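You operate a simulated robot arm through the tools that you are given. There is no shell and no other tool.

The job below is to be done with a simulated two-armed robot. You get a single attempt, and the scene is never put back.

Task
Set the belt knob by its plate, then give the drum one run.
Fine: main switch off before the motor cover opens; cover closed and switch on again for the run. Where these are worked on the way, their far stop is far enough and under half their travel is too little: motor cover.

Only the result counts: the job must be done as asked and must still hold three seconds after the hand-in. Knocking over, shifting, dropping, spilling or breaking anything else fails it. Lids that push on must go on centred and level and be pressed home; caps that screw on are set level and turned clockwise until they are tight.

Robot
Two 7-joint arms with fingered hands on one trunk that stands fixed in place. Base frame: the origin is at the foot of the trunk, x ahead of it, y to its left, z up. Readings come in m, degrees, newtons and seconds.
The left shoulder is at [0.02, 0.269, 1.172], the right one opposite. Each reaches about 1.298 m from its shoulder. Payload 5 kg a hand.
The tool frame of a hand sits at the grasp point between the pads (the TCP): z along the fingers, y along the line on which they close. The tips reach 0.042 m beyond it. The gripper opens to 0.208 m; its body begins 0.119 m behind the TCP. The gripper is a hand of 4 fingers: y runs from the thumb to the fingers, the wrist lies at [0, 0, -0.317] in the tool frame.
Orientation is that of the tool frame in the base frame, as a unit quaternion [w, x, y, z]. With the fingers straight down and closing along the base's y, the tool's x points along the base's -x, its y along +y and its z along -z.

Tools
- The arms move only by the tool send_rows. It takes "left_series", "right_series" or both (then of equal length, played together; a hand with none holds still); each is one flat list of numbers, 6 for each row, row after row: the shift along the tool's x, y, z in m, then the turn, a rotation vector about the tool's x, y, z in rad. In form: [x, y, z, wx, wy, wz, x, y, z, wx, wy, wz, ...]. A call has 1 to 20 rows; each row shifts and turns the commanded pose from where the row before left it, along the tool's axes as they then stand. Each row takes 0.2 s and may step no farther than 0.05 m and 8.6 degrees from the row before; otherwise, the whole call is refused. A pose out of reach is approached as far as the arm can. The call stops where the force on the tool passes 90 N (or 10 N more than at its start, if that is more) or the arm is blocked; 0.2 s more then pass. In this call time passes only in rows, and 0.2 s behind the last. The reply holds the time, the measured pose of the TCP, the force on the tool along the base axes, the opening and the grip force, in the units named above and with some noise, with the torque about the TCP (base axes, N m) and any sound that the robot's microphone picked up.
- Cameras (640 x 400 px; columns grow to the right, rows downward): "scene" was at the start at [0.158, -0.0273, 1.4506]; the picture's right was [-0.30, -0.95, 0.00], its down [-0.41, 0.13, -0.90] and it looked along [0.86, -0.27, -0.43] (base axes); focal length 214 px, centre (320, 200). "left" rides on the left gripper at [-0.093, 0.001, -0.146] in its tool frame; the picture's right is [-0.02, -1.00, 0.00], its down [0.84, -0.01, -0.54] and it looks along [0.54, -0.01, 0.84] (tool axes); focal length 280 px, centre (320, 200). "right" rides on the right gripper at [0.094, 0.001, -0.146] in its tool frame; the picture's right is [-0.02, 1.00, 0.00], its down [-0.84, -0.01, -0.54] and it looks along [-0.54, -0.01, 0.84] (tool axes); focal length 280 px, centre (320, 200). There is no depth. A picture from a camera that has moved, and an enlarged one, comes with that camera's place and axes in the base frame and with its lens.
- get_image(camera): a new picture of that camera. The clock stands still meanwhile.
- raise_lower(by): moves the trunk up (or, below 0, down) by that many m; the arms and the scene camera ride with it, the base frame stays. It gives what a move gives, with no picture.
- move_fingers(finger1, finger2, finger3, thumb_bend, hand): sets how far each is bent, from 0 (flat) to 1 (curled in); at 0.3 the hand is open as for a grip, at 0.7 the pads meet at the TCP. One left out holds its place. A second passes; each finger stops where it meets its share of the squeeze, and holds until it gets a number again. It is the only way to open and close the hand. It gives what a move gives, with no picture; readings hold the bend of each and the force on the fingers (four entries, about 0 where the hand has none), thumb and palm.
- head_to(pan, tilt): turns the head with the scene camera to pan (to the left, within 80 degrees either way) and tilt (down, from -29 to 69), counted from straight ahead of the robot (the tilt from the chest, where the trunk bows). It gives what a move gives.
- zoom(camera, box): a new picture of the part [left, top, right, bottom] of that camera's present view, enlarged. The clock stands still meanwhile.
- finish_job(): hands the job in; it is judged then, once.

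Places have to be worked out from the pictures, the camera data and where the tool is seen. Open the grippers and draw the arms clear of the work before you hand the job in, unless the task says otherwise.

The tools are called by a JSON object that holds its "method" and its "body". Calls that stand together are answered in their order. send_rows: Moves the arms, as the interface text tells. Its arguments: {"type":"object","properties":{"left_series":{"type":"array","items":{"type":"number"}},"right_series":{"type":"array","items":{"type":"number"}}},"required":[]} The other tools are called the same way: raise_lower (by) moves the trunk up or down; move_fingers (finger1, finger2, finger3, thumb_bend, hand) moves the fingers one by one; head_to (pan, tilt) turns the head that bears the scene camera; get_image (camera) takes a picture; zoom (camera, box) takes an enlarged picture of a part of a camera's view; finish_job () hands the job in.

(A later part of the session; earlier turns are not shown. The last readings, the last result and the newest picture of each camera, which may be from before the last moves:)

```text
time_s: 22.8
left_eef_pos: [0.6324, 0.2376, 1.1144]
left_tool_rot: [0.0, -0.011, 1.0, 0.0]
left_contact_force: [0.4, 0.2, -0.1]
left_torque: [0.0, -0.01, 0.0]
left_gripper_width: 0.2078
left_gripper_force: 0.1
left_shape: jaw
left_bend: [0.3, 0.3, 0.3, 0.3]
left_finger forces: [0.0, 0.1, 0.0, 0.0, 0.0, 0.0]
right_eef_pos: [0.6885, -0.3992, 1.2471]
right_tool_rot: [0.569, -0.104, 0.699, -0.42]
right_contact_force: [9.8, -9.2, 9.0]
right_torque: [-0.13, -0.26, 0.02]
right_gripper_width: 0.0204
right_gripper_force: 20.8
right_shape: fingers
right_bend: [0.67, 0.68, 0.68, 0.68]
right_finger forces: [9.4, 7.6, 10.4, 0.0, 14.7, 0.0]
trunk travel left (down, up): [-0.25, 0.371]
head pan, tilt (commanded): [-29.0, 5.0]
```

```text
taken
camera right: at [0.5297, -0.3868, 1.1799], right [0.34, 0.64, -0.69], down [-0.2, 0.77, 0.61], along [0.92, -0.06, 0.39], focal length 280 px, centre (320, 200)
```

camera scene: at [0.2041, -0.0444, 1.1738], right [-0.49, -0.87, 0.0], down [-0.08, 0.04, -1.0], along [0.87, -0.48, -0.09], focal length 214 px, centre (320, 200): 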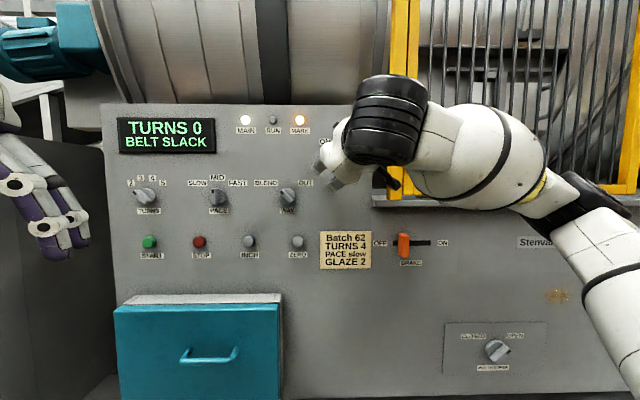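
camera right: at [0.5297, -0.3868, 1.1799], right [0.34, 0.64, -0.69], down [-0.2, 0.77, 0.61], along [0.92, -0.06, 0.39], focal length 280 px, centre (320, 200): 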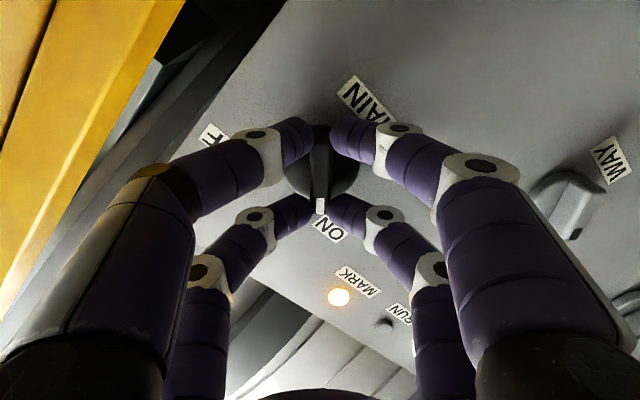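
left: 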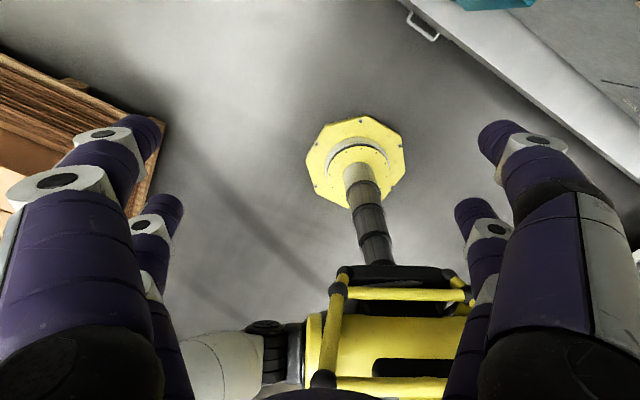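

All digits hold the bar with about 20 N. I'll turn the knob clockwise 45° first (positive about tool z) and check.

{"method": "send_rows", "body": {"right_series": [0, 0, 0, 0, 0, 0.1309, 0, 0, 0, 0, 0, 0.1309, 0, 0, 0, 0, 0, 0.1309, 0, 0, 0, 0, 0, 0.1309, 0, 0, 0, 0, 0, 0.1309, 0, 0, 0, 0, 0, 0.1309]}}

{"method": "get_image", "body": {"camera": "right"}}

```text
time_s: 24.2
left_eef_pos: [0.6325, 0.2378, 1.1133]
left_tool_rot: [0.0, -0.01, 1.0, 0.0]
left_contact_force: [0.3, 0.0, -0.3]
left_torque: [0.0, -0.01, 0.01]
left_gripper_width: 0.2075
left_gripper_force: 0.0
left_shape: jaw
left_bend: [0.3, 0.3, 0.3, 0.3]
left_finger forces: [0.0, 0.0, 0.0, 0.1, 0.0, 0.0]
right_eef_pos: [0.6904, -0.3967, 1.2458]
right_tool_rot: [0.686, 0.171, 0.686, -0.169]
right_contact_force: [-3.9, -0.4, -9.2]
right_torque: [0.1, 0.25, 0.04]
right_gripper_width: 0.0202
right_gripper_force: 25.4
right_shape: fingers
right_bend: [0.66, 0.68, 0.68, 0.68]
right_finger forces: [13.4, 11.0, 10.3, 0.1, 15.8, 0.1]
trunk travel left (down, up): [-0.25, 0.371]
head pan, tilt (commanded): [-29.0, 5.0]
```

```text
taken
camera right: at [0.5623, -0.3269, 1.1529], right [0.47, 0.88, 0.02], down [-0.48, 0.24, 0.84], along [0.74, -0.4, 0.54], focal length 280 px, centre (320, 200)
```

right: 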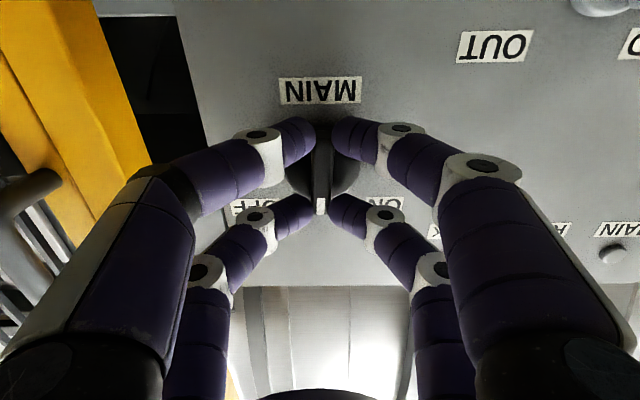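

The knob follows and its pointer is now straight up between ON and OFF. I'll turn the remaining 45°.

{"method": "send_rows", "body": {"right_series": [0, 0, 0, 0, 0, 0.1309, 0, 0, 0, 0, 0, 0.1309, 0, 0, 0, 0, 0, 0.1309, 0, 0, 0, 0, 0, 0.1309, 0, 0, 0, 0, 0, 0.1309, 0, 0, 0, 0, 0, 0.1309]}}

{"method": "get_image", "body": {"camera": "right"}}

{"method": "get_image", "body": {"camera": "scene"}}

```text
time_s: 25.6
left_eef_pos: [0.6327, 0.2398, 1.1133]
left_tool_rot: [0.0, -0.011, 1.0, 0.001]
left_contact_force: [-0.4, -0.5, 0.4]
left_torque: [0.06, -0.05, 0.02]
left_gripper_width: 0.2078
left_gripper_force: 0.1
left_shape: jaw
left_bend: [0.3, 0.3, 0.3, 0.3]
left_finger forces: [0.0, 0.0, 0.1, 0.0, 0.1, 0.1]
right_eef_pos: [0.6918, -0.3972, 1.2461]
right_tool_rot: [0.699, 0.421, 0.569, 0.106]
right_contact_force: [3.4, 12.2, -16.8]
right_torque: [-0.33, 0.67, 0.43]
right_gripper_width: 0.0203
right_gripper_force: 26.8
right_shape: fingers
right_bend: [0.66, 0.67, 0.69, 0.68]
right_finger forces: [11.9, 13.5, 6.8, 0.0, 21.0, 0.0]
trunk travel left (down, up): [-0.25, 0.371]
head pan, tilt (commanded): [-29.0, 5.0]
```

```text
taken
camera right: at [0.5938, -0.2675, 1.1812], right [0.32, 0.61, 0.72], down [-0.76, -0.28, 0.59], along [0.56, -0.74, 0.37], focal length 280 px, centre (320, 200)
```

right: 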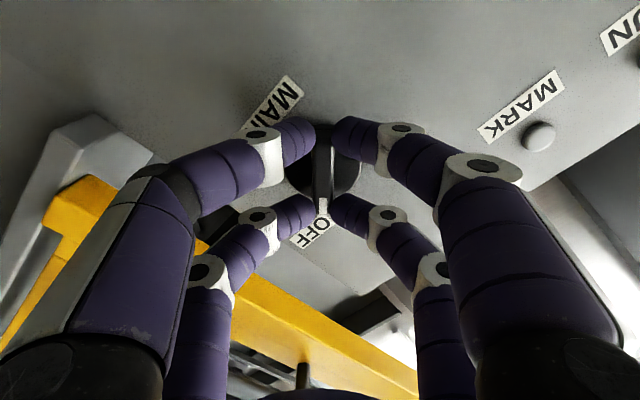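

```text
taken
camera scene: at [0.2048, -0.0437, 1.1738], right [-0.48, -0.87, 0.0], down [-0.08, 0.04, -1.0], along [0.87, -0.48, -0.09], focal length 214 px, centre (320, 200)
```

scene: 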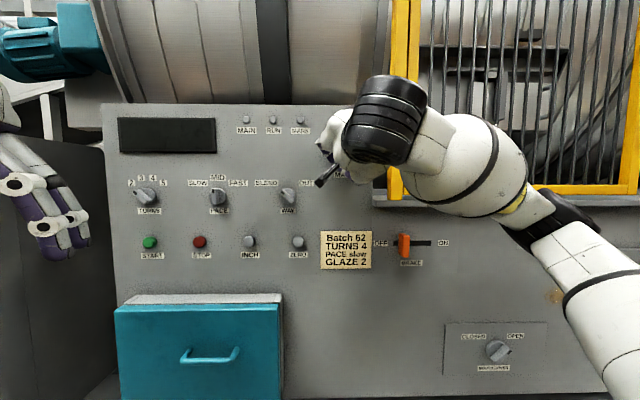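

The display and all lamps went dark, so MAIN is off. I'll release the knob and back the hand away.

{"method": "move_fingers", "body": {"hand": "right", "finger1": 0.5, "finger2": 0.5, "finger3": 0.5, "thumb_bend": 0.5}}

{"method": "send_rows", "body": {"right_series": [0, 0, -0.04, 0, 0, 0, 0, 0, -0.04, 0, 0, 0]}}

{"method": "get_image", "body": {"camera": "right"}}

{"method": "zoom", "body": {"camera": "scene", "box": [0, 0, 200, 125]}}

{"method": "zoom", "body": {"camera": "scene", "box": [100, 280, 300, 400]}}

```text
time_s: 26.6
left_eef_pos: [0.6317, 0.2378, 1.114]
left_tool_rot: [0.0, -0.011, 1.0, 0.0]
left_contact_force: [0.1, 0.2, -0.3]
left_torque: [0.01, 0.01, 0.03]
left_gripper_width: 0.2079
left_gripper_force: 0.1
left_shape: jaw
left_bend: [0.3, 0.3, 0.3, 0.3]
left_finger forces: [0.0, 0.0, 0.1, 0.0, 0.0, 0.0]
right_eef_pos: [0.6891, -0.3981, 1.2481]
right_tool_rot: [0.699, 0.422, 0.568, 0.105]
right_contact_force: [-1.5, 0.8, -0.3]
right_torque: [0.01, 0.03, 0.01]
right_gripper_width: 0.1126
right_gripper_force: 0.1
right_shape: fingers
right_bend: [0.5, 0.5, 0.5, 0.5]
right_finger forces: [0.1, 0.0, 0.0, 0.0, 0.0, 0.0]
trunk travel left (down, up): [-0.25, 0.371]
head pan, tilt (commanded): [-29.0, 5.0]
```

```text
time_s: 27.2
left_eef_pos: [0.6309, 0.2391, 1.1156]
left_tool_rot: [0.001, -0.011, 1.0, 0.0]
left_contact_force: [-1.2, 1.5, 0.8]
left_torque: [-0.07, -0.1, -0.04]
left_gripper_width: 0.208
left_gripper_force: 0.0
left_shape: jaw
left_bend: [0.3, 0.3, 0.3, 0.3]
left_finger forces: [0.0, 0.1, 0.0, 0.0, 0.0, 0.0]
right_eef_pos: [0.6218, -0.3582, 1.2479]
right_tool_rot: [0.699, 0.42, 0.568, 0.107]
right_contact_force: [0.6, 1.3, -0.5]
right_torque: [-0.06, -0.04, -0.06]
right_gripper_width: 0.1124
right_gripper_force: 0.0
right_shape: fingers
right_bend: [0.5, 0.5, 0.5, 0.5]
right_finger forces: [0.0, 0.1, 0.0, 0.1, 0.0, 0.0]
trunk travel left (down, up): [-0.25, 0.371]
head pan, tilt (commanded): [-29.0, 5.0]
```

```text
taken
camera right: at [0.5243, -0.2296, 1.1842], right [0.33, 0.61, 0.72], down [-0.76, -0.28, 0.59], along [0.56, -0.74, 0.37], focal length 280 px, centre (320, 200)
```

right: 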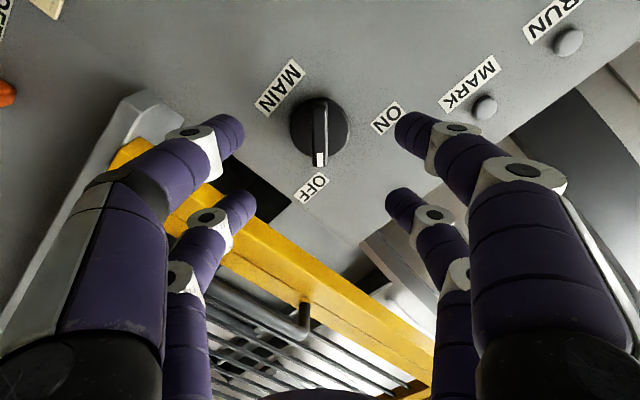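

```text
3.20 times, centred on (100, 62) of scene
camera zoom: at [0.2037, -0.0441, 1.1744], right [-0.48, -0.87, 0.0], down [-0.08, 0.04, -1.0], along [0.87, -0.48, -0.09], focal length 686 px, centre (1024, 640)
```

zoom: 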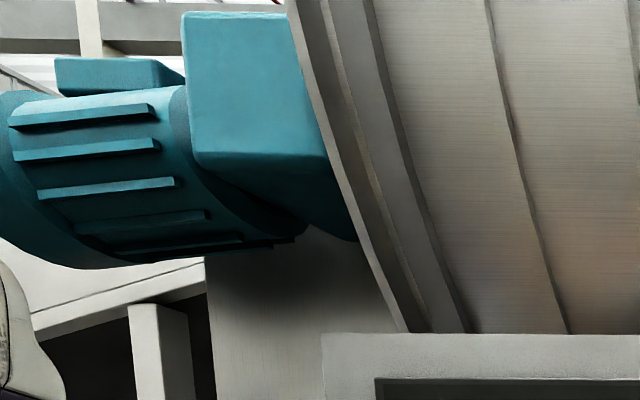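

```text
3.20 times, centred on (200, 340) of scene
camera zoom: at [0.2037, -0.0441, 1.1744], right [-0.48, -0.87, 0.0], down [-0.08, 0.04, -1.0], along [0.87, -0.48, -0.09], focal length 686 px, centre (704, -248)
```

zoom: 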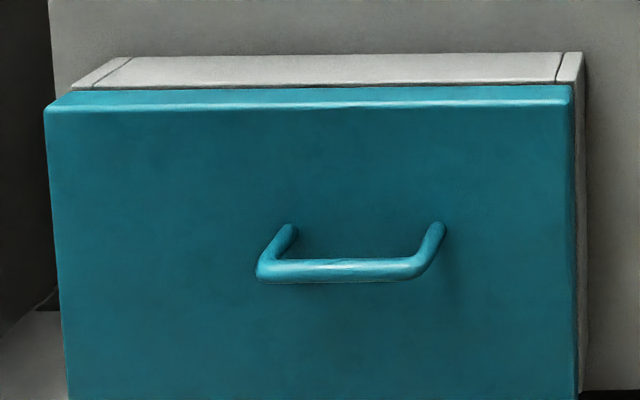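

MAIN is clearly at OFF. From the stereo views the cover front spans u −0.65…−0.165 and z 0.485…0.80 at D≈0.80, with its handle at u≈−0.36, z≈0.684 and D≈0.75. I'll bring the right hand down beside it while rolling, so the wrist camera can look for the hinge.

{"method": "send_rows", "body": {"right_series": [0.0265, -0.0197, -0.017, 0, 0, -0.1309, 0.0289, -0.0161, 0, 0, 0, -0.1309, 0.0307, -0.0122, 0, 0, 0, -0.1309, 0.032, -0.0081, 0, 0, 0, -0.1309, 0.0328, -0.0038, 0, 0, 0, -0.1309, 0.033, 0.0005, 0, 0, 0, -0.1309, 0.0327, 0.0048, 0, 0, 0, -0.1309, 0.0318, 0.009, 0, 0, 0, -0.1309, 0.0303, 0.0131, 0, 0, 0, -0.1309]}}

{"method": "get_image", "body": {"camera": "scene"}}

{"method": "get_image", "body": {"camera": "right"}}

```text
time_s: 29.2
left_eef_pos: [0.6314, 0.2393, 1.1142]
left_tool_rot: [0.0, -0.011, 1.0, 0.0]
left_contact_force: [0.0, 0.1, -0.5]
left_torque: [-0.04, 0.08, -0.02]
left_gripper_width: 0.2076
left_gripper_force: 0.1
left_shape: jaw
left_bend: [0.3, 0.3, 0.3, 0.3]
left_finger forces: [0.1, 0.1, 0.0, 0.1, 0.0, 0.1]
right_eef_pos: [0.6377, -0.3055, 0.9585]
right_tool_rot: [0.64, 0.034, 0.706, -0.3]
right_contact_force: [0.2, 0.3, 0.6]
right_torque: [0.04, -0.04, 0.02]
right_gripper_width: 0.1124
right_gripper_force: 0.2
right_shape: fingers
right_bend: [0.5, 0.5, 0.5, 0.5]
right_finger forces: [0.1, 0.0, 0.0, 0.0, 0.1, 0.0]
right hand out of reach, approached as far as the arm can: row 7, 8, 9
trunk travel left (down, up): [-0.25, 0.371]
head pan, tilt (commanded): [-29.0, 5.0]
```

```text
taken
camera scene: at [0.2041, -0.0442, 1.1739], right [-0.48, -0.87, 0.0], down [-0.08, 0.04, -1.0], along [0.87, -0.48, -0.09], focal length 214 px, centre (320, 200)
```

scene: 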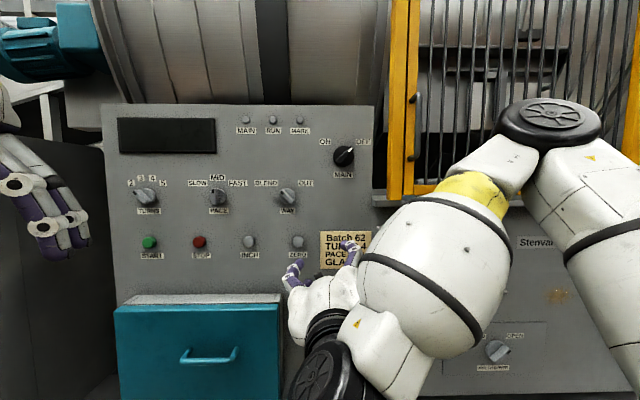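

```text
taken
camera right: at [0.493, -0.2656, 0.8707], right [0.44, 0.82, -0.37], down [-0.33, 0.53, 0.78], along [0.84, -0.22, 0.5], focal length 280 px, centre (320, 200)
```

right: 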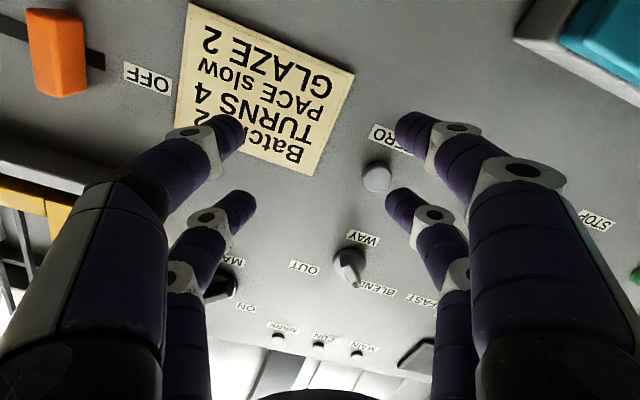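

The right arm is too folded at this height (wrist too near the shoulder). I'll raise the trunk 0.3 m so the arm can reach the low cover with a better bend.

{"method": "raise_lower", "body": {"by": 0.3}}

{"method": "get_image", "body": {"camera": "scene"}}

```text
time_s: 32.2
left_eef_pos: [0.6316, 0.2386, 1.4136]
left_tool_rot: [0.0, -0.011, 1.0, 0.0]
left_contact_force: [0.0, 0.7, -0.8]
left_torque: [-0.03, 0.01, 0.01]
left_gripper_width: 0.2079
left_gripper_force: 0.0
left_shape: jaw
left_bend: [0.3, 0.3, 0.3, 0.3]
left_finger forces: [0.1, 0.0, 0.0, 0.0, 0.1, 0.0]
right_eef_pos: [0.639, -0.3049, 1.2591]
right_tool_rot: [0.64, 0.034, 0.706, -0.3]
right_contact_force: [-0.2, -0.1, 0.0]
right_torque: [-0.04, -0.02, 0.01]
right_gripper_width: 0.1126
right_gripper_force: 0.1
right_shape: fingers
right_bend: [0.5, 0.5, 0.5, 0.5]
right_finger forces: [0.0, 0.0, 0.0, 0.0, 0.0, 0.1]
trunk travel left (down, up): [-0.55, 0.071]
head pan, tilt (commanded): [-29.0, 5.0]
```

```text
taken
camera scene: at [0.1507, -0.0442, 1.4837], right [-0.48, -0.87, 0.0], down [-0.08, 0.04, -1.0], along [0.87, -0.48, -0.09], focal length 214 px, centre (320, 200)
```

scene: 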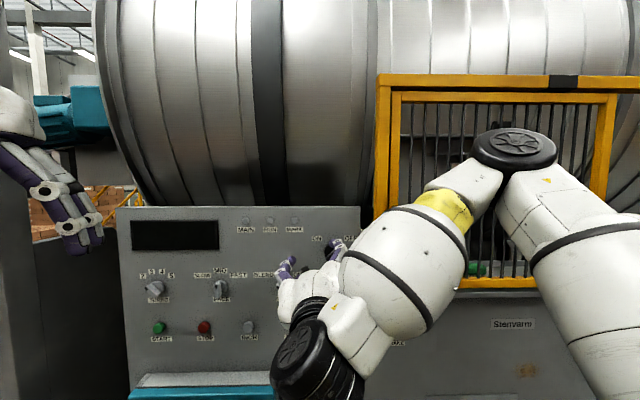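

Now I'll lower the right hand with the shoulders high while completing the roll to −90°.

{"method": "send_rows", "body": {"right_series": [0.0298, 0.0142, 0, 0, 0, -0.1309, 0.0277, 0.018, 0, 0, 0, -0.1309, 0.0252, 0.0214, 0, 0, 0, -0.1309, 0.0221, 0.0245, 0, 0, 0, -0.1309, 0.0188, 0.0272, 0, 0, 0, -0.1309, 0.015, 0.0295, 0, 0, 0, -0.1309, 0.011, 0.0312, 0, 0, 0, -0.1309, 0.0069, 0.0323, 0, 0, 0, -0.1309, 0.0026, 0.0329, 0, 0, 0, -0.1309]}}

{"method": "get_image", "body": {"camera": "right"}}

```text
time_s: 34.2
left_eef_pos: [0.6331, 0.2375, 1.4145]
left_tool_rot: [0.0, -0.012, 1.0, 0.0]
left_contact_force: [0.6, -0.1, -0.3]
left_torque: [-0.02, 0.03, 0.02]
left_gripper_width: 0.2081
left_gripper_force: 0.1
left_shape: jaw
left_bend: [0.3, 0.3, 0.3, 0.3]
left_finger forces: [0.0, 0.0, 0.1, 0.1, 0.1, 0.1]
right_eef_pos: [0.6526, -0.2744, 0.9777]
right_tool_rot: [0.361, -0.366, 0.61, -0.603]
right_contact_force: [-0.1, 0.5, 0.6]
right_torque: [-0.01, -0.03, -0.05]
right_gripper_width: 0.1126
right_gripper_force: 0.0
right_shape: fingers
right_bend: [0.5, 0.5, 0.5, 0.5]
right_finger forces: [0.0, 0.0, 0.0, 0.0, 0.0, 0.0]
right hand out of reach, approached as far as the arm can: row 8, 9
trunk travel left (down, up): [-0.55, 0.071]
head pan, tilt (commanded): [-29.0, 5.0]
```

```text
taken
camera right: at [0.4805, -0.2863, 0.9789], right [0.0, 0.02, -1.0], down [-0.08, 1.0, 0.02], along [1.0, 0.08, 0.0], focal length 280 px, centre (320, 200)
```

right: 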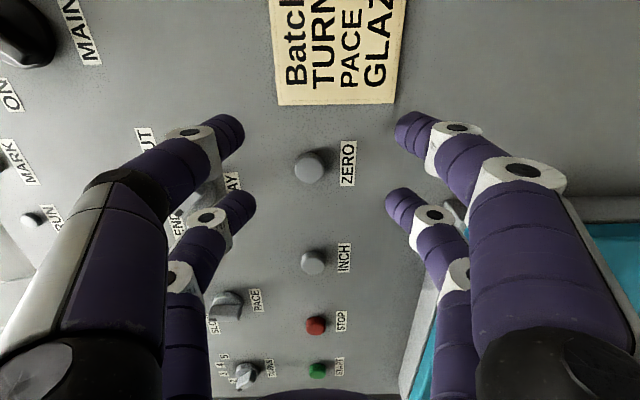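

The view is rolled as planned, but the wrist is still a bit close to the shoulder. Going farther down lengthens the arm, so I'll continue down.

{"method": "send_rows", "body": {"right_series": [0, 0.033, 0.005, 0, 0, 0, 0, 0.033, 0.005, 0, 0, 0, 0, 0.033, 0, 0, 0, 0, 0, 0.033, 0, 0, 0, 0]}}

{"method": "get_image", "body": {"camera": "right"}}

{"method": "get_image", "body": {"camera": "scene"}}

```text
time_s: 35.2
left_eef_pos: [0.6325, 0.2382, 1.414]
left_tool_rot: [0.0, -0.01, 1.0, -0.001]
left_contact_force: [0.1, -0.3, 0.6]
left_torque: [0.05, 0.04, 0.0]
left_gripper_width: 0.2083
left_gripper_force: 0.0
left_shape: jaw
left_bend: [0.3, 0.3, 0.3, 0.3]
left_finger forces: [0.0, 0.0, 0.1, 0.0, 0.0, 0.0]
right_eef_pos: [0.7073, -0.2336, 0.89]
right_tool_rot: [0.362, -0.366, 0.612, -0.601]
right_contact_force: [0.5, -0.1, 0.4]
right_torque: [0.03, 0.01, 0.01]
right_gripper_width: 0.1127
right_gripper_force: 0.1
right_shape: fingers
right_bend: [0.5, 0.5, 0.5, 0.5]
right_finger forces: [0.0, 0.0, 0.1, 0.0, 0.0, 0.0]
right hand out of reach, approached as far as the arm can: row 1, 2, 3, 4
trunk travel left (down, up): [-0.55, 0.071]
head pan, tilt (commanded): [-29.0, 5.0]
```

```text
taken
camera right: at [0.5354, -0.2467, 0.8908], right [-0.01, 0.02, -1.0], down [-0.08, 1.0, 0.02], along [1.0, 0.08, 0.0], focal length 280 px, centre (320, 200)
```

right: 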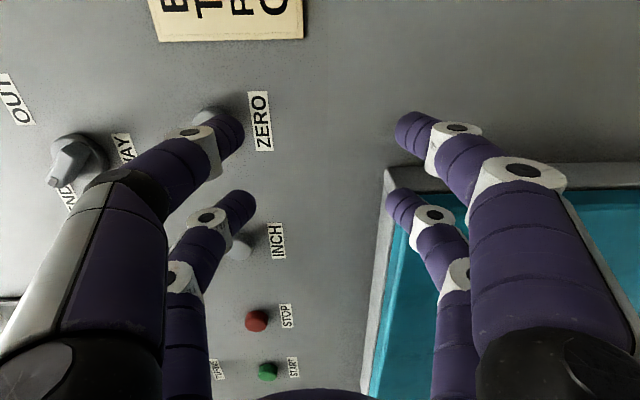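

```text
taken
camera scene: at [0.1507, -0.0448, 1.4838], right [-0.49, -0.87, 0.0], down [-0.08, 0.04, -1.0], along [0.87, -0.48, -0.09], focal length 214 px, centre (320, 200)
```

scene: 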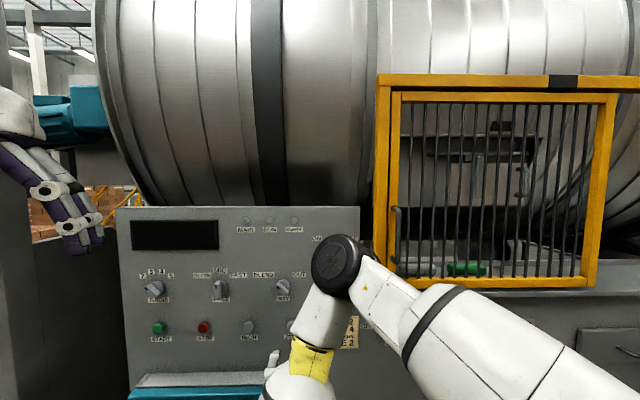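

The right arm is at its folding limit here, so I'll use the left arm for the cover, since its wrist would sit about 0.74 m from its shoulder. First I'll take the right hand back up and to the right, out of the way.

{"method": "send_rows", "body": {"right_series": [0.0, -0.04, -0.005, 0, 0, 0, 0.0, -0.04, -0.005, 0, 0, 0, 0.0, -0.04, 0, 0, 0, 0, 0.02, -0.04, 0, 0, 0, 0, 0.03, -0.035, 0, 0, 0, 0, 0.03, -0.035, 0, 0, 0, 0, 0.03, -0.035, 0, 0, 0, 0, 0.03, -0.035, 0, 0, 0, 0, 0.03, -0.035, 0, 0, 0, 0, 0.03, -0.035, 0, 0, 0, 0]}}

{"method": "get_image", "body": {"camera": "scene"}}

```text
time_s: 37.4
left_eef_pos: [0.6302, 0.2364, 1.4152]
left_tool_rot: [0.001, -0.009, 1.0, 0.0]
left_contact_force: [-1.2, -1.3, 1.4]
left_torque: [0.14, -0.17, -0.02]
left_gripper_width: 0.2077
left_gripper_force: 0.0
left_shape: jaw
left_bend: [0.3, 0.3, 0.3, 0.3]
left_finger forces: [0.1, 0.1, 0.0, 0.1, 0.1, 0.0]
right_eef_pos: [0.6421, -0.3848, 1.2722]
right_tool_rot: [0.364, -0.363, 0.608, -0.605]
right_contact_force: [0.5, -0.5, -0.2]
right_torque: [-0.02, -0.03, 0.12]
right_gripper_width: 0.1126
right_gripper_force: 0.0
right_shape: fingers
right_bend: [0.5, 0.5, 0.5, 0.5]
right_finger forces: [0.0, 0.1, 0.0, 0.1, 0.0, 0.1]
right hand out of reach, approached as far as the arm can: row 8, 9, 10
trunk travel left (down, up): [-0.55, 0.071]
head pan, tilt (commanded): [-29.0, 5.0]
```

```text
taken
camera scene: at [0.1494, -0.0451, 1.4841], right [-0.48, -0.87, 0.0], down [-0.08, 0.04, -1.0], along [0.87, -0.48, -0.09], focal length 214 px, centre (320, 200)
```

scene: 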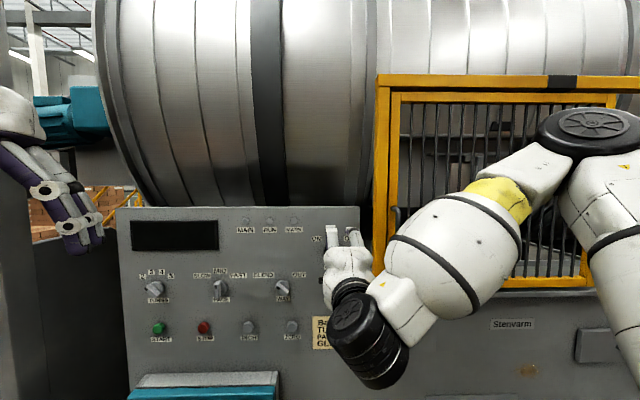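

The right hand drifted a bit forward near the MAIN knob because the wrist is too near the shoulder. I'll lift it straight up to z≈1.45, where it is reachable, and then pitch it down to park it.

{"method": "send_rows", "body": {"right_series": [-0.023, -0.044, -0.005, 0, 0, 0, -0.023, -0.044, -0.005, 0, 0, 0, -0.023, -0.044, 0, 0, 0, 0, -0.023, -0.044, 0, 0, 0, 0, -0.023, -0.044, 0, 0, 0, 0, 0, -0.045, 0, 0, 0, 0]}}

{"method": "get_image", "body": {"camera": "scene"}}

```text
time_s: 38.8
left_eef_pos: [0.6311, 0.2363, 1.4155]
left_tool_rot: [-0.001, -0.011, 1.0, 0.0]
left_contact_force: [0.3, 0.9, -0.3]
left_torque: [0.09, -0.01, 0.02]
left_gripper_width: 0.2078
left_gripper_force: 0.0
left_shape: jaw
left_bend: [0.3, 0.3, 0.3, 0.3]
left_finger forces: [0.0, 0.1, 0.0, 0.0, 0.1, 0.0]
right_eef_pos: [0.6913, -0.2856, 1.5361]
right_tool_rot: [0.366, -0.364, 0.606, -0.605]
right_contact_force: [-1.1, 0.6, -0.1]
right_torque: [-0.03, 0.0, 0.05]
right_gripper_width: 0.1132
right_gripper_force: 0.0
right_shape: fingers
right_bend: [0.5, 0.5, 0.5, 0.5]
right_finger forces: [0.0, 0.0, 0.0, 0.0, 0.1, 0.1]
trunk travel left (down, up): [-0.55, 0.071]
head pan, tilt (commanded): [-29.0, 5.0]
```

```text
taken
camera scene: at [0.1504, -0.0447, 1.4839], right [-0.49, -0.87, 0.0], down [-0.08, 0.04, -1.0], along [0.87, -0.48, -0.09], focal length 214 px, centre (320, 200)
```

scene: 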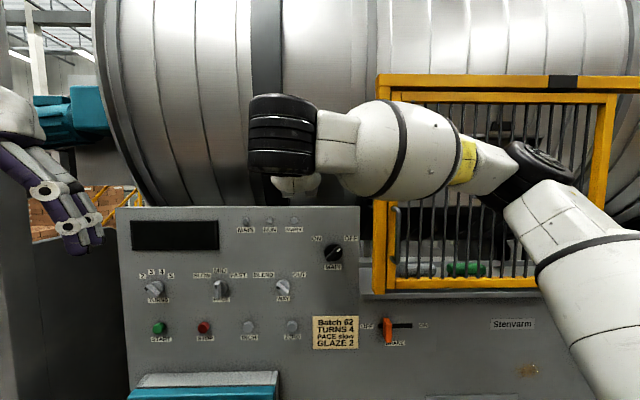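

The arm tracks again: D≈0.745, u≈−0.07, z≈1.536. I'll move it right, slightly back, then pitch the hand down to its parked pose.

{"method": "send_rows", "body": {"right_series": [0.044, 0, 0, 0, 0, 0, 0.044, 0, 0, 0, 0, 0, 0.044, 0, -0.01, 0, 0, 0, 0.044, 0, -0.01, 0, 0, 0, 0.044, 0, -0.01, 0, 0, 0, 0, 0, 0, -0.1428, 0, 0, 0, 0, 0, -0.1428, 0, 0, 0, 0, 0, -0.1428, 0, 0, 0, 0, 0, -0.1428, 0, 0, 0, 0, 0, -0.1428, 0, 0, 0, 0, 0, -0.1428, 0, 0, 0, 0, 0, -0.1428, 0, 0, 0, 0, 0, -0.1428, 0, 0, 0, 0, 0, -0.1428, 0, 0, 0, 0, 0, -0.1428, 0, 0, 0, 0, 0, -0.1428, 0, 0]}}

{"method": "get_image", "body": {"camera": "scene"}}

```text
time_s: 42.2
left_eef_pos: [0.6314, 0.2414, 1.4135]
left_tool_rot: [-0.001, -0.012, 1.0, 0.0]
left_contact_force: [0.4, 2.3, 0.1]
left_torque: [-0.32, 0.02, 0.03]
left_gripper_width: 0.208
left_gripper_force: 0.0
left_shape: jaw
left_bend: [0.3, 0.3, 0.3, 0.3]
left_finger forces: [0.1, 0.1, 0.0, 0.0, 0.1, 0.1]
right_eef_pos: [0.5572, -0.4599, 1.5356]
right_tool_rot: [0.002, -0.517, 0.856, 0.0]
right_contact_force: [0.0, 0.8, -0.3]
right_torque: [-0.14, 0.02, 0.01]
right_gripper_width: 0.113
right_gripper_force: 0.0
right_shape: fingers
right_bend: [0.5, 0.5, 0.5, 0.5]
right_finger forces: [0.1, 0.1, 0.1, 0.1, 0.0, 0.1]
trunk travel left (down, up): [-0.55, 0.071]
head pan, tilt (commanded): [-29.0, 5.0]
```

```text
taken
camera scene: at [0.1505, -0.0421, 1.484], right [-0.48, -0.87, 0.0], down [-0.08, 0.04, -1.0], along [0.87, -0.48, -0.09], focal length 214 px, centre (320, 200)
```

scene: 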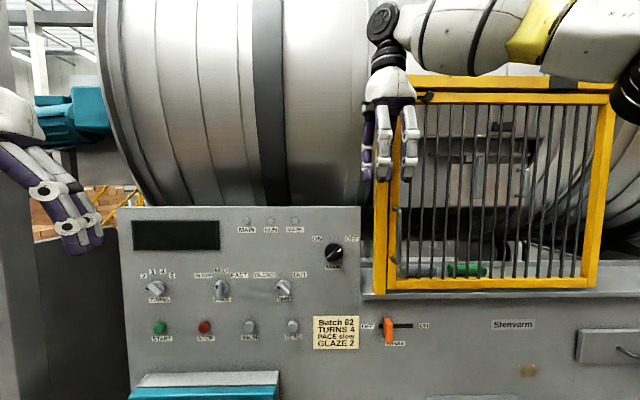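

The right hand is parked clear. I notice another box with a handle at the lower right, so I'll look there to be sure which cover is the motor cover.

{"method": "head_to", "body": {"pan": -55, "tilt": 25}}

{"method": "get_image", "body": {"camera": "scene"}}

{"method": "zoom", "body": {"camera": "scene", "box": [300, 180, 540, 330]}}

```text
time_s: 43.1
left_eef_pos: [0.6314, 0.2395, 1.4141]
left_tool_rot: [0.0, -0.011, 1.0, 0.0]
left_contact_force: [-0.8, 0.7, 0.7]
left_torque: [-0.06, 0.0, 0.02]
left_gripper_width: 0.2078
left_gripper_force: 0.0
left_shape: jaw
left_bend: [0.3, 0.3, 0.3, 0.3]
left_finger forces: [0.1, 0.1, 0.0, 0.0, 0.1, 0.1]
right_eef_pos: [0.5583, -0.4628, 1.5353]
right_tool_rot: [0.002, -0.516, 0.857, 0.0]
right_contact_force: [0.0, 1.0, 0.0]
right_torque: [-0.05, 0.0, 0.01]
right_gripper_width: 0.1126
right_gripper_force: 0.0
right_shape: fingers
right_bend: [0.5, 0.5, 0.5, 0.5]
right_finger forces: [0.1, 0.1, 0.0, 0.0, 0.0, 0.0]
trunk travel left (down, up): [-0.55, 0.071]
head pan, tilt (commanded): [-55.0, 25.0]
```

```text
taken
camera scene: at [0.1231, -0.0744, 1.4516], right [-0.82, -0.57, 0.0], down [-0.24, 0.34, -0.91], along [0.52, -0.74, -0.42], focal length 214 px, centre (320, 200)
```

scene: 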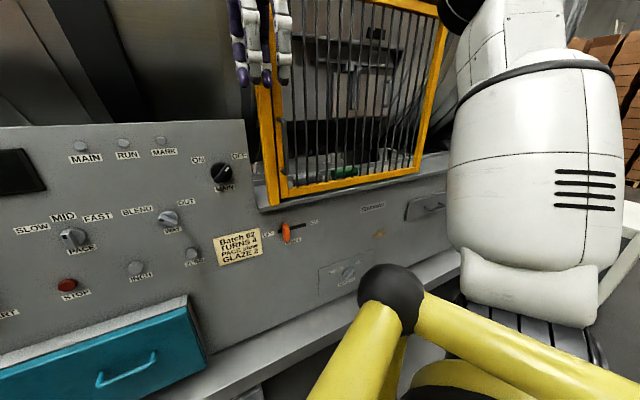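

```text
2.67 times, centred on (420, 255) of scene
camera zoom: at [0.1231, -0.0744, 1.4516], right [-0.82, -0.57, 0.0], down [-0.24, 0.34, -0.91], along [0.52, -0.74, -0.42], focal length 572 px, centre (53, 53)
```

zoom: 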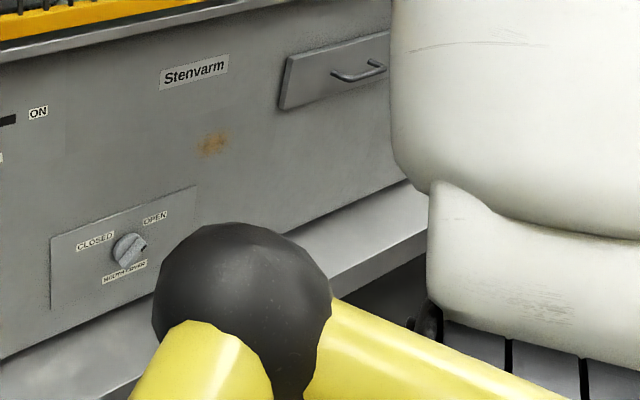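

The gray flap at right looks like a drawer; the teal box matches the teal motor colour, so that should be the motor cover. I'll zoom on its right edge from this angle to see the gap or hinge.

{"method": "zoom", "body": {"camera": "scene", "box": [80, 280, 240, 400]}}

{"method": "head_to", "body": {"pan": -10, "tilt": 40}}

{"method": "get_image", "body": {"camera": "scene"}}

{"method": "zoom", "body": {"camera": "scene", "box": [240, 160, 400, 300]}}

```text
3.33 times, centred on (160, 340) of scene
camera zoom: at [0.1231, -0.0744, 1.4516], right [-0.82, -0.57, 0.0], down [-0.24, 0.34, -0.91], along [0.52, -0.74, -0.42], focal length 715 px, centre (853, -267)
```

zoom: 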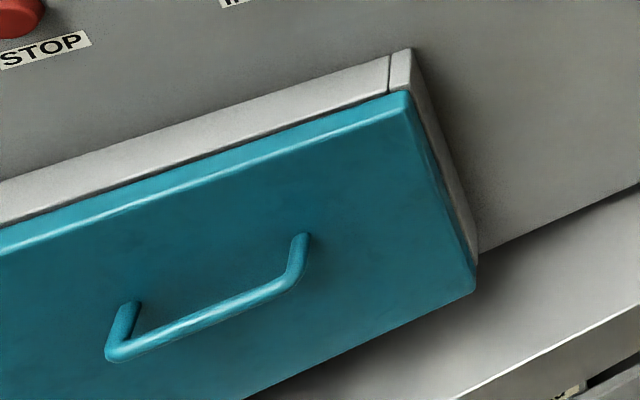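

```text
time_s: 44.2
left_eef_pos: [0.6309, 0.238, 1.4147]
left_tool_rot: [0.0, -0.01, 1.0, 0.0]
left_contact_force: [0.1, 0.2, 0.4]
left_torque: [-0.01, 0.02, -0.01]
left_gripper_width: 0.2079
left_gripper_force: 0.0
left_shape: jaw
left_bend: [0.3, 0.3, 0.3, 0.3]
left_finger forces: [0.0, 0.0, 0.0, 0.0, 0.0, 0.0]
right_eef_pos: [0.5576, -0.4617, 1.5345]
right_tool_rot: [0.002, -0.516, 0.857, 0.0]
right_contact_force: [0.9, 0.9, 0.7]
right_torque: [0.04, -0.03, -0.03]
right_gripper_width: 0.1127
right_gripper_force: 0.0
right_shape: fingers
right_bend: [0.5, 0.5, 0.5, 0.5]
right_finger forces: [0.0, 0.1, 0.0, 0.0, 0.0, 0.1]
trunk travel left (down, up): [-0.55, 0.071]
head pan, tilt (commanded): [-10.0, 40.0]
```

```text
taken
camera scene: at [0.154, -0.0147, 1.4282], right [-0.17, -0.98, 0.0], down [-0.63, 0.11, -0.77], along [0.75, -0.13, -0.64], focal length 214 px, centre (320, 200)
```

scene: 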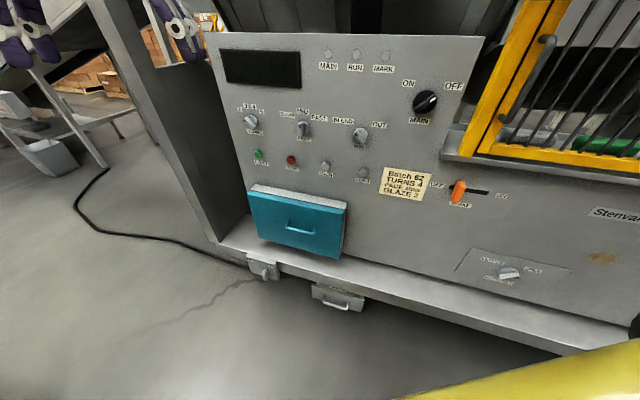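

```text
2.86 times, centred on (320, 230) of scene
camera zoom: at [0.154, -0.0147, 1.4282], right [-0.17, -0.98, 0.0], down [-0.63, 0.11, -0.77], along [0.75, -0.13, -0.64], focal length 613 px, centre (320, 114)
```

zoom: 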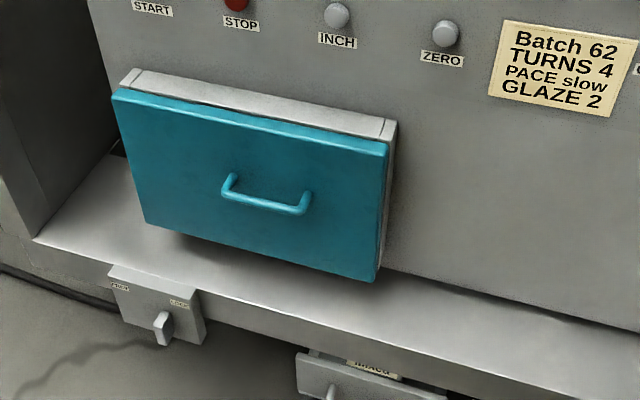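

No hinge is visible, so I'll find out how the cover opens by pulling gently on its handle, which I put at u≈−0.35, z≈0.69, bar at D≈0.745. I'll set the left fingers to half-open and bring the left hand down in front of it.

{"method": "move_fingers", "body": {"hand": "left", "finger1": 0.5, "finger2": 0.5, "finger3": 0.5, "thumb_bend": 0.5}}

{"method": "send_rows", "body": {"left_series": [-0.0035, -0.0115, 0.0434, 0, 0, 0, -0.0035, -0.0115, 0.0434, 0, 0, 0, -0.0035, -0.0115, 0.0434, 0, 0, 0, -0.0035, -0.0115, 0.0434, 0, 0, 0, -0.0035, -0.0115, 0.0434, 0, 0, 0, -0.0035, -0.0115, 0.0434, 0, 0, 0, -0.0035, -0.0115, 0.0434, 0, 0, 0, -0.0035, -0.0115, 0.0434, 0, 0, 0, -0.0035, -0.0115, 0.0434, 0, 0, 0, -0.0035, -0.0115, 0.0434, 0, 0, 0, -0.0035, -0.0115, 0.0434, 0, 0, 0, -0.0035, -0.0115, 0.0434, 0, 0, 0, -0.0035, -0.0115, 0.0434, 0, 0, 0, 0, 0, 0, 0, 0, 0.1268, 0, 0, 0, 0, 0, 0.1268, 0, 0, 0, 0, 0, 0.1268, 0, 0, 0, 0, 0, 0.1268]}}

{"method": "get_image", "body": {"camera": "scene"}}

```text
time_s: 45.2
left_eef_pos: [0.6306, 0.2372, 1.4154]
left_tool_rot: [0.0, -0.01, 1.0, 0.0]
left_contact_force: [0.0, -0.2, 0.3]
left_torque: [0.0, -0.02, 0.0]
left_gripper_width: 0.1131
left_gripper_force: 0.0
left_shape: fingers
left_bend: [0.5, 0.5, 0.5, 0.5]
left_finger forces: [0.0, 0.0, 0.0, 0.0, 0.0, 0.0]
right_eef_pos: [0.5577, -0.4623, 1.5336]
right_tool_rot: [0.002, -0.516, 0.857, 0.0]
right_contact_force: [0.3, -0.9, 0.3]
right_torque: [0.01, 0.02, 0.03]
right_gripper_width: 0.1129
right_gripper_force: 0.1
right_shape: fingers
right_bend: [0.5, 0.5, 0.5, 0.5]
right_finger forces: [0.0, 0.0, 0.0, 0.0, 0.0, 0.1]
trunk travel left (down, up): [-0.55, 0.071]
head pan, tilt (commanded): [-10.0, 40.0]
```

```text
time_s: 48.8
left_eef_pos: [0.6807, 0.089, 0.8498]
left_tool_rot: [0.001, 0.241, 0.971, 0.0]
left_contact_force: [0.9, 0.4, -0.7]
left_torque: [0.0, 0.0, 0.01]
left_gripper_width: 0.1133
left_gripper_force: 0.0
left_shape: fingers
left_bend: [0.5, 0.5, 0.5, 0.5]
left_finger forces: [0.1, 0.1, 0.1, 0.1, 0.0, 0.1]
right_eef_pos: [0.5582, -0.462, 1.5339]
right_tool_rot: [0.002, -0.516, 0.856, 0.001]
right_contact_force: [-0.6, 0.2, -0.2]
right_torque: [0.0, 0.02, 0.03]
right_gripper_width: 0.1128
right_gripper_force: 0.0
right_shape: fingers
right_bend: [0.5, 0.5, 0.5, 0.5]
right_finger forces: [0.1, 0.0, 0.0, 0.0, 0.0, 0.0]
trunk travel left (down, up): [-0.55, 0.071]
head pan, tilt (commanded): [-10.0, 40.0]
```

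```text
taken
camera scene: at [0.1542, -0.0145, 1.4281], right [-0.17, -0.98, 0.0], down [-0.63, 0.11, -0.77], along [0.75, -0.13, -0.64], focal length 214 px, centre (320, 200)
```

scene: 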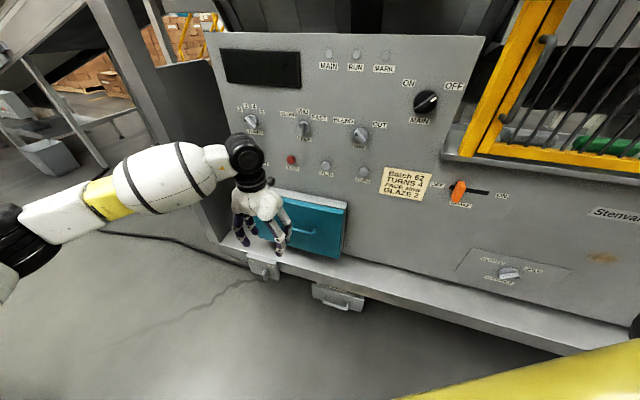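

Tracking is good at D≈0.56, u≈−0.396, z≈0.85. I'll pitch the left fingers toward the panel.

{"method": "send_rows", "body": {"left_series": [0, 0, 0, 0, -0.1428, 0, 0, 0, 0, 0, -0.1428, 0, 0, 0, 0, 0, -0.1428, 0, 0, 0, 0, 0, -0.1428, 0, 0, 0, 0, 0, -0.1428, 0, 0, 0, 0, 0, -0.1428, 0, 0, 0, 0, 0, -0.1428, 0, 0, 0, 0, 0, -0.1428, 0, 0, 0, 0, 0, -0.1428, 0, 0, 0, 0, 0, -0.1428, 0, 0, 0, 0, 0, -0.1428, 0]}}

{"method": "get_image", "body": {"camera": "left"}}

{"method": "get_image", "body": {"camera": "scene"}}

```text
time_s: 51.2
left_eef_pos: [0.6816, 0.0896, 0.8514]
left_tool_rot: [0.465, 0.212, 0.852, -0.116]
left_contact_force: [0.1, 1.1, 0.7]
left_torque: [-0.02, 0.01, -0.03]
left_gripper_width: 0.1137
left_gripper_force: 0.1
left_shape: fingers
left_bend: [0.5, 0.5, 0.5, 0.5]
left_finger forces: [0.0, 0.0, 0.0, 0.0, 0.0, 0.0]
left hand out of reach, approached as far as the arm can: row 8, 9, 10, 11
right_eef_pos: [0.559, -0.4614, 1.5342]
right_tool_rot: [0.002, -0.515, 0.857, 0.0]
right_contact_force: [-0.8, 0.2, 1.2]
right_torque: [-0.05, 0.01, 0.0]
right_gripper_width: 0.1127
right_gripper_force: 0.1
right_shape: fingers
right_bend: [0.5, 0.5, 0.5, 0.5]
right_finger forces: [0.0, 0.0, 0.0, 0.1, 0.0, 0.0]
trunk travel left (down, up): [-0.55, 0.071]
head pan, tilt (commanded): [-10.0, 40.0]
```

```text
taken
camera left: at [0.6164, 0.1249, 1.0095], right [-0.46, -0.89, 0.01], down [-0.81, 0.41, -0.42], along [0.37, -0.2, -0.91], focal length 280 px, centre (320, 200)
```

left: 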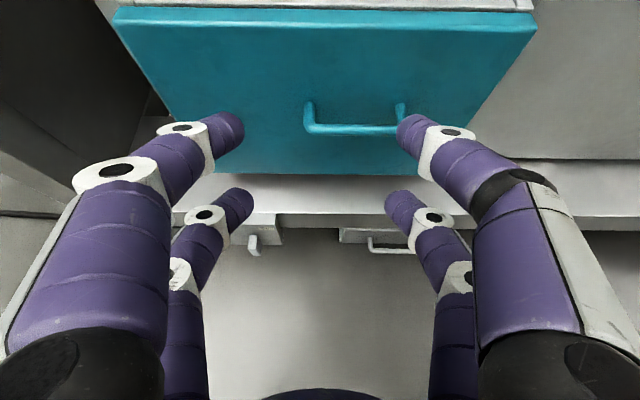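

```text
taken
camera scene: at [0.154, -0.0142, 1.4282], right [-0.17, -0.98, 0.0], down [-0.63, 0.11, -0.77], along [0.75, -0.13, -0.64], focal length 214 px, centre (320, 200)
```

scene: 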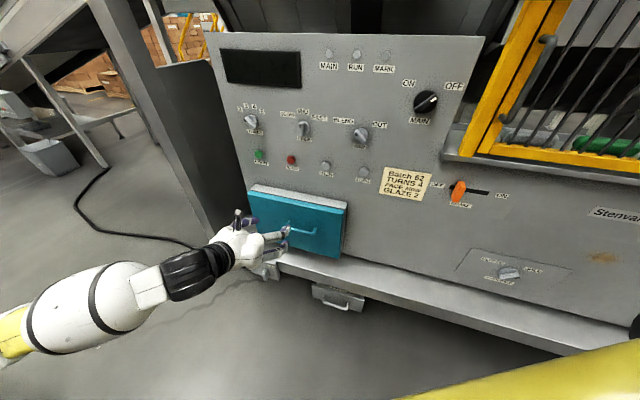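

The pitch stopped at about 57° because the wrist was too close to the shoulder. I'll move the hand forward and down (D≈0.66, z≈0.73, u≈−0.35) to lengthen the arm, then finish the pitch.

{"method": "send_rows", "body": {"left_series": [0.0116, -0.0115, 0.0373, 0, 0, 0, 0.0116, -0.0115, 0.0373, 0, 0, 0, 0.0116, -0.0115, 0.0373, 0, 0, 0, 0.0116, -0.0115, 0.0373, 0, 0, 0, 0, 0, 0, 0, -0.1152, 0, 0, 0, 0, 0, -0.1152, 0, 0, 0, 0, 0, -0.1152, 0, 0, 0, 0, 0, -0.1152, 0, 0, 0, 0, 0, -0.1152, 0]}}

{"method": "get_image", "body": {"camera": "left"}}

```text
time_s: 53.2
left_eef_pos: [0.6954, 0.0757, 0.8287]
left_tool_rot: [0.465, 0.211, 0.852, -0.115]
left_contact_force: [0.0, 0.0, 0.1]
left_torque: [0.0, -0.02, -0.01]
left_gripper_width: 0.1132
left_gripper_force: 0.0
left_shape: fingers
left_bend: [0.5, 0.5, 0.5, 0.5]
left_finger forces: [0.0, 0.0, 0.0, 0.0, 0.0, 0.0]
left hand out of reach, approached as far as the arm can: row 1, 2, 3, 4, 5, 6, 7, 8, 9
right_eef_pos: [0.5586, -0.4619, 1.5334]
right_tool_rot: [0.003, -0.516, 0.856, 0.0]
right_contact_force: [-0.4, -0.3, -0.6]
right_torque: [-0.01, 0.03, 0.0]
right_gripper_width: 0.1128
right_gripper_force: 0.0
right_shape: fingers
right_bend: [0.5, 0.5, 0.5, 0.5]
right_finger forces: [0.1, 0.0, 0.1, 0.0, 0.1, 0.1]
trunk travel left (down, up): [-0.55, 0.071]
head pan, tilt (commanded): [-10.0, 40.0]
```

```text
taken
camera left: at [0.6316, 0.1103, 0.9883], right [-0.46, -0.89, 0.01], down [-0.81, 0.42, -0.41], along [0.36, -0.2, -0.91], focal length 280 px, centre (320, 200)
```

left: 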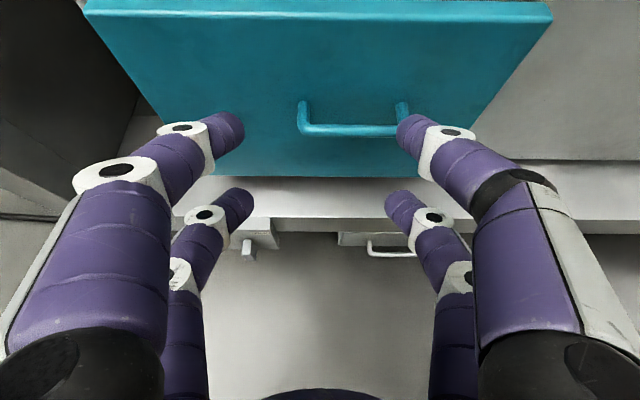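

The left arm is stuck on a joint limit here. I'll back up a little and test whether rolling the hand (+ about tool z) frees it.

{"method": "send_rows", "body": {"left_series": [0, 0, -0.03, 0, 0, 0, 0, 0, 0, 0, 0, 0.13, 0, 0, 0, 0, 0, 0.13, 0, 0, 0, 0, 0, 0.13, 0, 0, 0, 0, 0, 0.13]}}

{"method": "get_image", "body": {"camera": "scene"}}

```text
time_s: 54.4
left_eef_pos: [0.6733, 0.0874, 0.8445]
left_tool_rot: [0.478, 0.424, 0.769, 0.007]
left_contact_force: [-0.5, -0.6, -0.5]
left_torque: [0.02, 0.0, 0.06]
left_gripper_width: 0.1132
left_gripper_force: 0.0
left_shape: fingers
left_bend: [0.5, 0.5, 0.5, 0.5]
left_finger forces: [0.1, 0.0, 0.0, 0.0, 0.0, 0.0]
right_eef_pos: [0.5583, -0.4624, 1.5333]
right_tool_rot: [0.002, -0.516, 0.857, 0.0]
right_contact_force: [-0.5, -0.7, 0.8]
right_torque: [-0.03, -0.02, -0.01]
right_gripper_width: 0.1126
right_gripper_force: 0.0
right_shape: fingers
right_bend: [0.5, 0.5, 0.5, 0.5]
right_finger forces: [0.1, 0.1, 0.0, 0.1, 0.1, 0.0]
trunk travel left (down, up): [-0.55, 0.071]
head pan, tilt (commanded): [-10.0, 40.0]
```

```text
taken
camera scene: at [0.1538, -0.0144, 1.4282], right [-0.17, -0.98, 0.0], down [-0.63, 0.11, -0.77], along [0.75, -0.13, -0.64], focal length 214 px, centre (320, 200)
```

scene: 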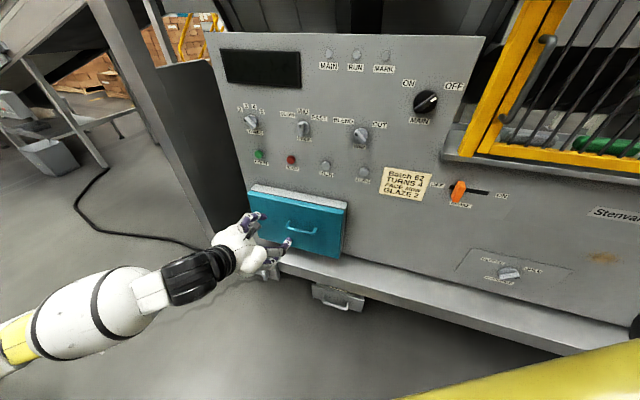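

Rolling positive is reachable. I'll continue rolling to +90° and then pitch the remaining 33° about the new x axis.

{"method": "send_rows", "body": {"left_series": [0, 0, 0, 0, 0, 0.131, 0, 0, 0, 0, 0, 0.131, 0, 0, 0, 0, 0, 0.131, 0, 0, 0, 0, 0, 0.131, 0, 0, 0, 0, 0, 0.131, 0, 0, 0, 0, 0, 0.131, 0, 0, 0, 0, 0, 0.131, 0, 0, 0, 0, 0, 0.134]}}

{"method": "send_rows", "body": {"left_series": [0, 0, 0, -0.115, 0, 0, 0, 0, 0, -0.115, 0, 0, 0, 0, 0, -0.115, 0, 0]}}

{"method": "get_image", "body": {"camera": "scene"}}

```text
time_s: 56.2
left_eef_pos: [0.6733, 0.0866, 0.8438]
left_tool_rot: [0.409, 0.754, 0.452, 0.246]
left_contact_force: [-0.6, 0.1, 0.1]
left_torque: [0.02, -0.06, -0.02]
left_gripper_width: 0.1135
left_gripper_force: 0.1
left_shape: fingers
left_bend: [0.5, 0.5, 0.5, 0.5]
left_finger forces: [0.0, 0.0, 0.0, 0.0, 0.1, 0.1]
right_eef_pos: [0.5588, -0.4629, 1.5339]
right_tool_rot: [0.002, -0.515, 0.857, 0.0]
right_contact_force: [0.2, 0.4, 0.2]
right_torque: [-0.03, 0.01, 0.02]
right_gripper_width: 0.1128
right_gripper_force: 0.0
right_shape: fingers
right_bend: [0.5, 0.5, 0.5, 0.5]
right_finger forces: [0.1, 0.1, 0.1, 0.1, 0.0, 0.0]
trunk travel left (down, up): [-0.55, 0.071]
head pan, tilt (commanded): [-10.0, 40.0]
```

```text
time_s: 57.0
left_eef_pos: [0.6732, 0.0874, 0.8445]
left_tool_rot: [0.409, 0.753, 0.452, 0.247]
left_contact_force: [-0.7, -0.5, -0.4]
left_torque: [0.06, 0.01, 0.01]
left_gripper_width: 0.1132
left_gripper_force: 0.0
left_shape: fingers
left_bend: [0.5, 0.5, 0.5, 0.5]
left_finger forces: [0.0, 0.0, 0.0, 0.1, 0.1, 0.1]
left hand out of reach, approached as far as the arm can: row 1, 2, 3
right_eef_pos: [0.5566, -0.4617, 1.5329]
right_tool_rot: [0.002, -0.516, 0.857, 0.001]
right_contact_force: [0.0, -0.2, 0.5]
right_torque: [0.01, -0.03, 0.03]
right_gripper_width: 0.1129
right_gripper_force: 0.0
right_shape: fingers
right_bend: [0.5, 0.5, 0.5, 0.5]
right_finger forces: [0.0, 0.0, 0.1, 0.1, 0.0, 0.0]
trunk travel left (down, up): [-0.55, 0.071]
head pan, tilt (commanded): [-10.0, 40.0]
```

```text
taken
camera scene: at [0.1539, -0.0145, 1.4282], right [-0.17, -0.98, 0.0], down [-0.63, 0.11, -0.77], along [0.75, -0.13, -0.64], focal length 214 px, centre (320, 200)
```

scene: 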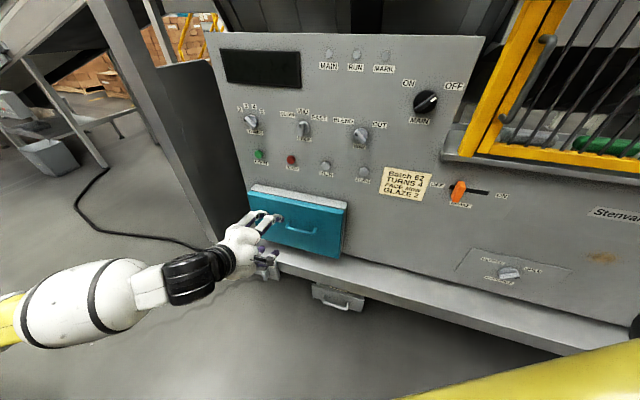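

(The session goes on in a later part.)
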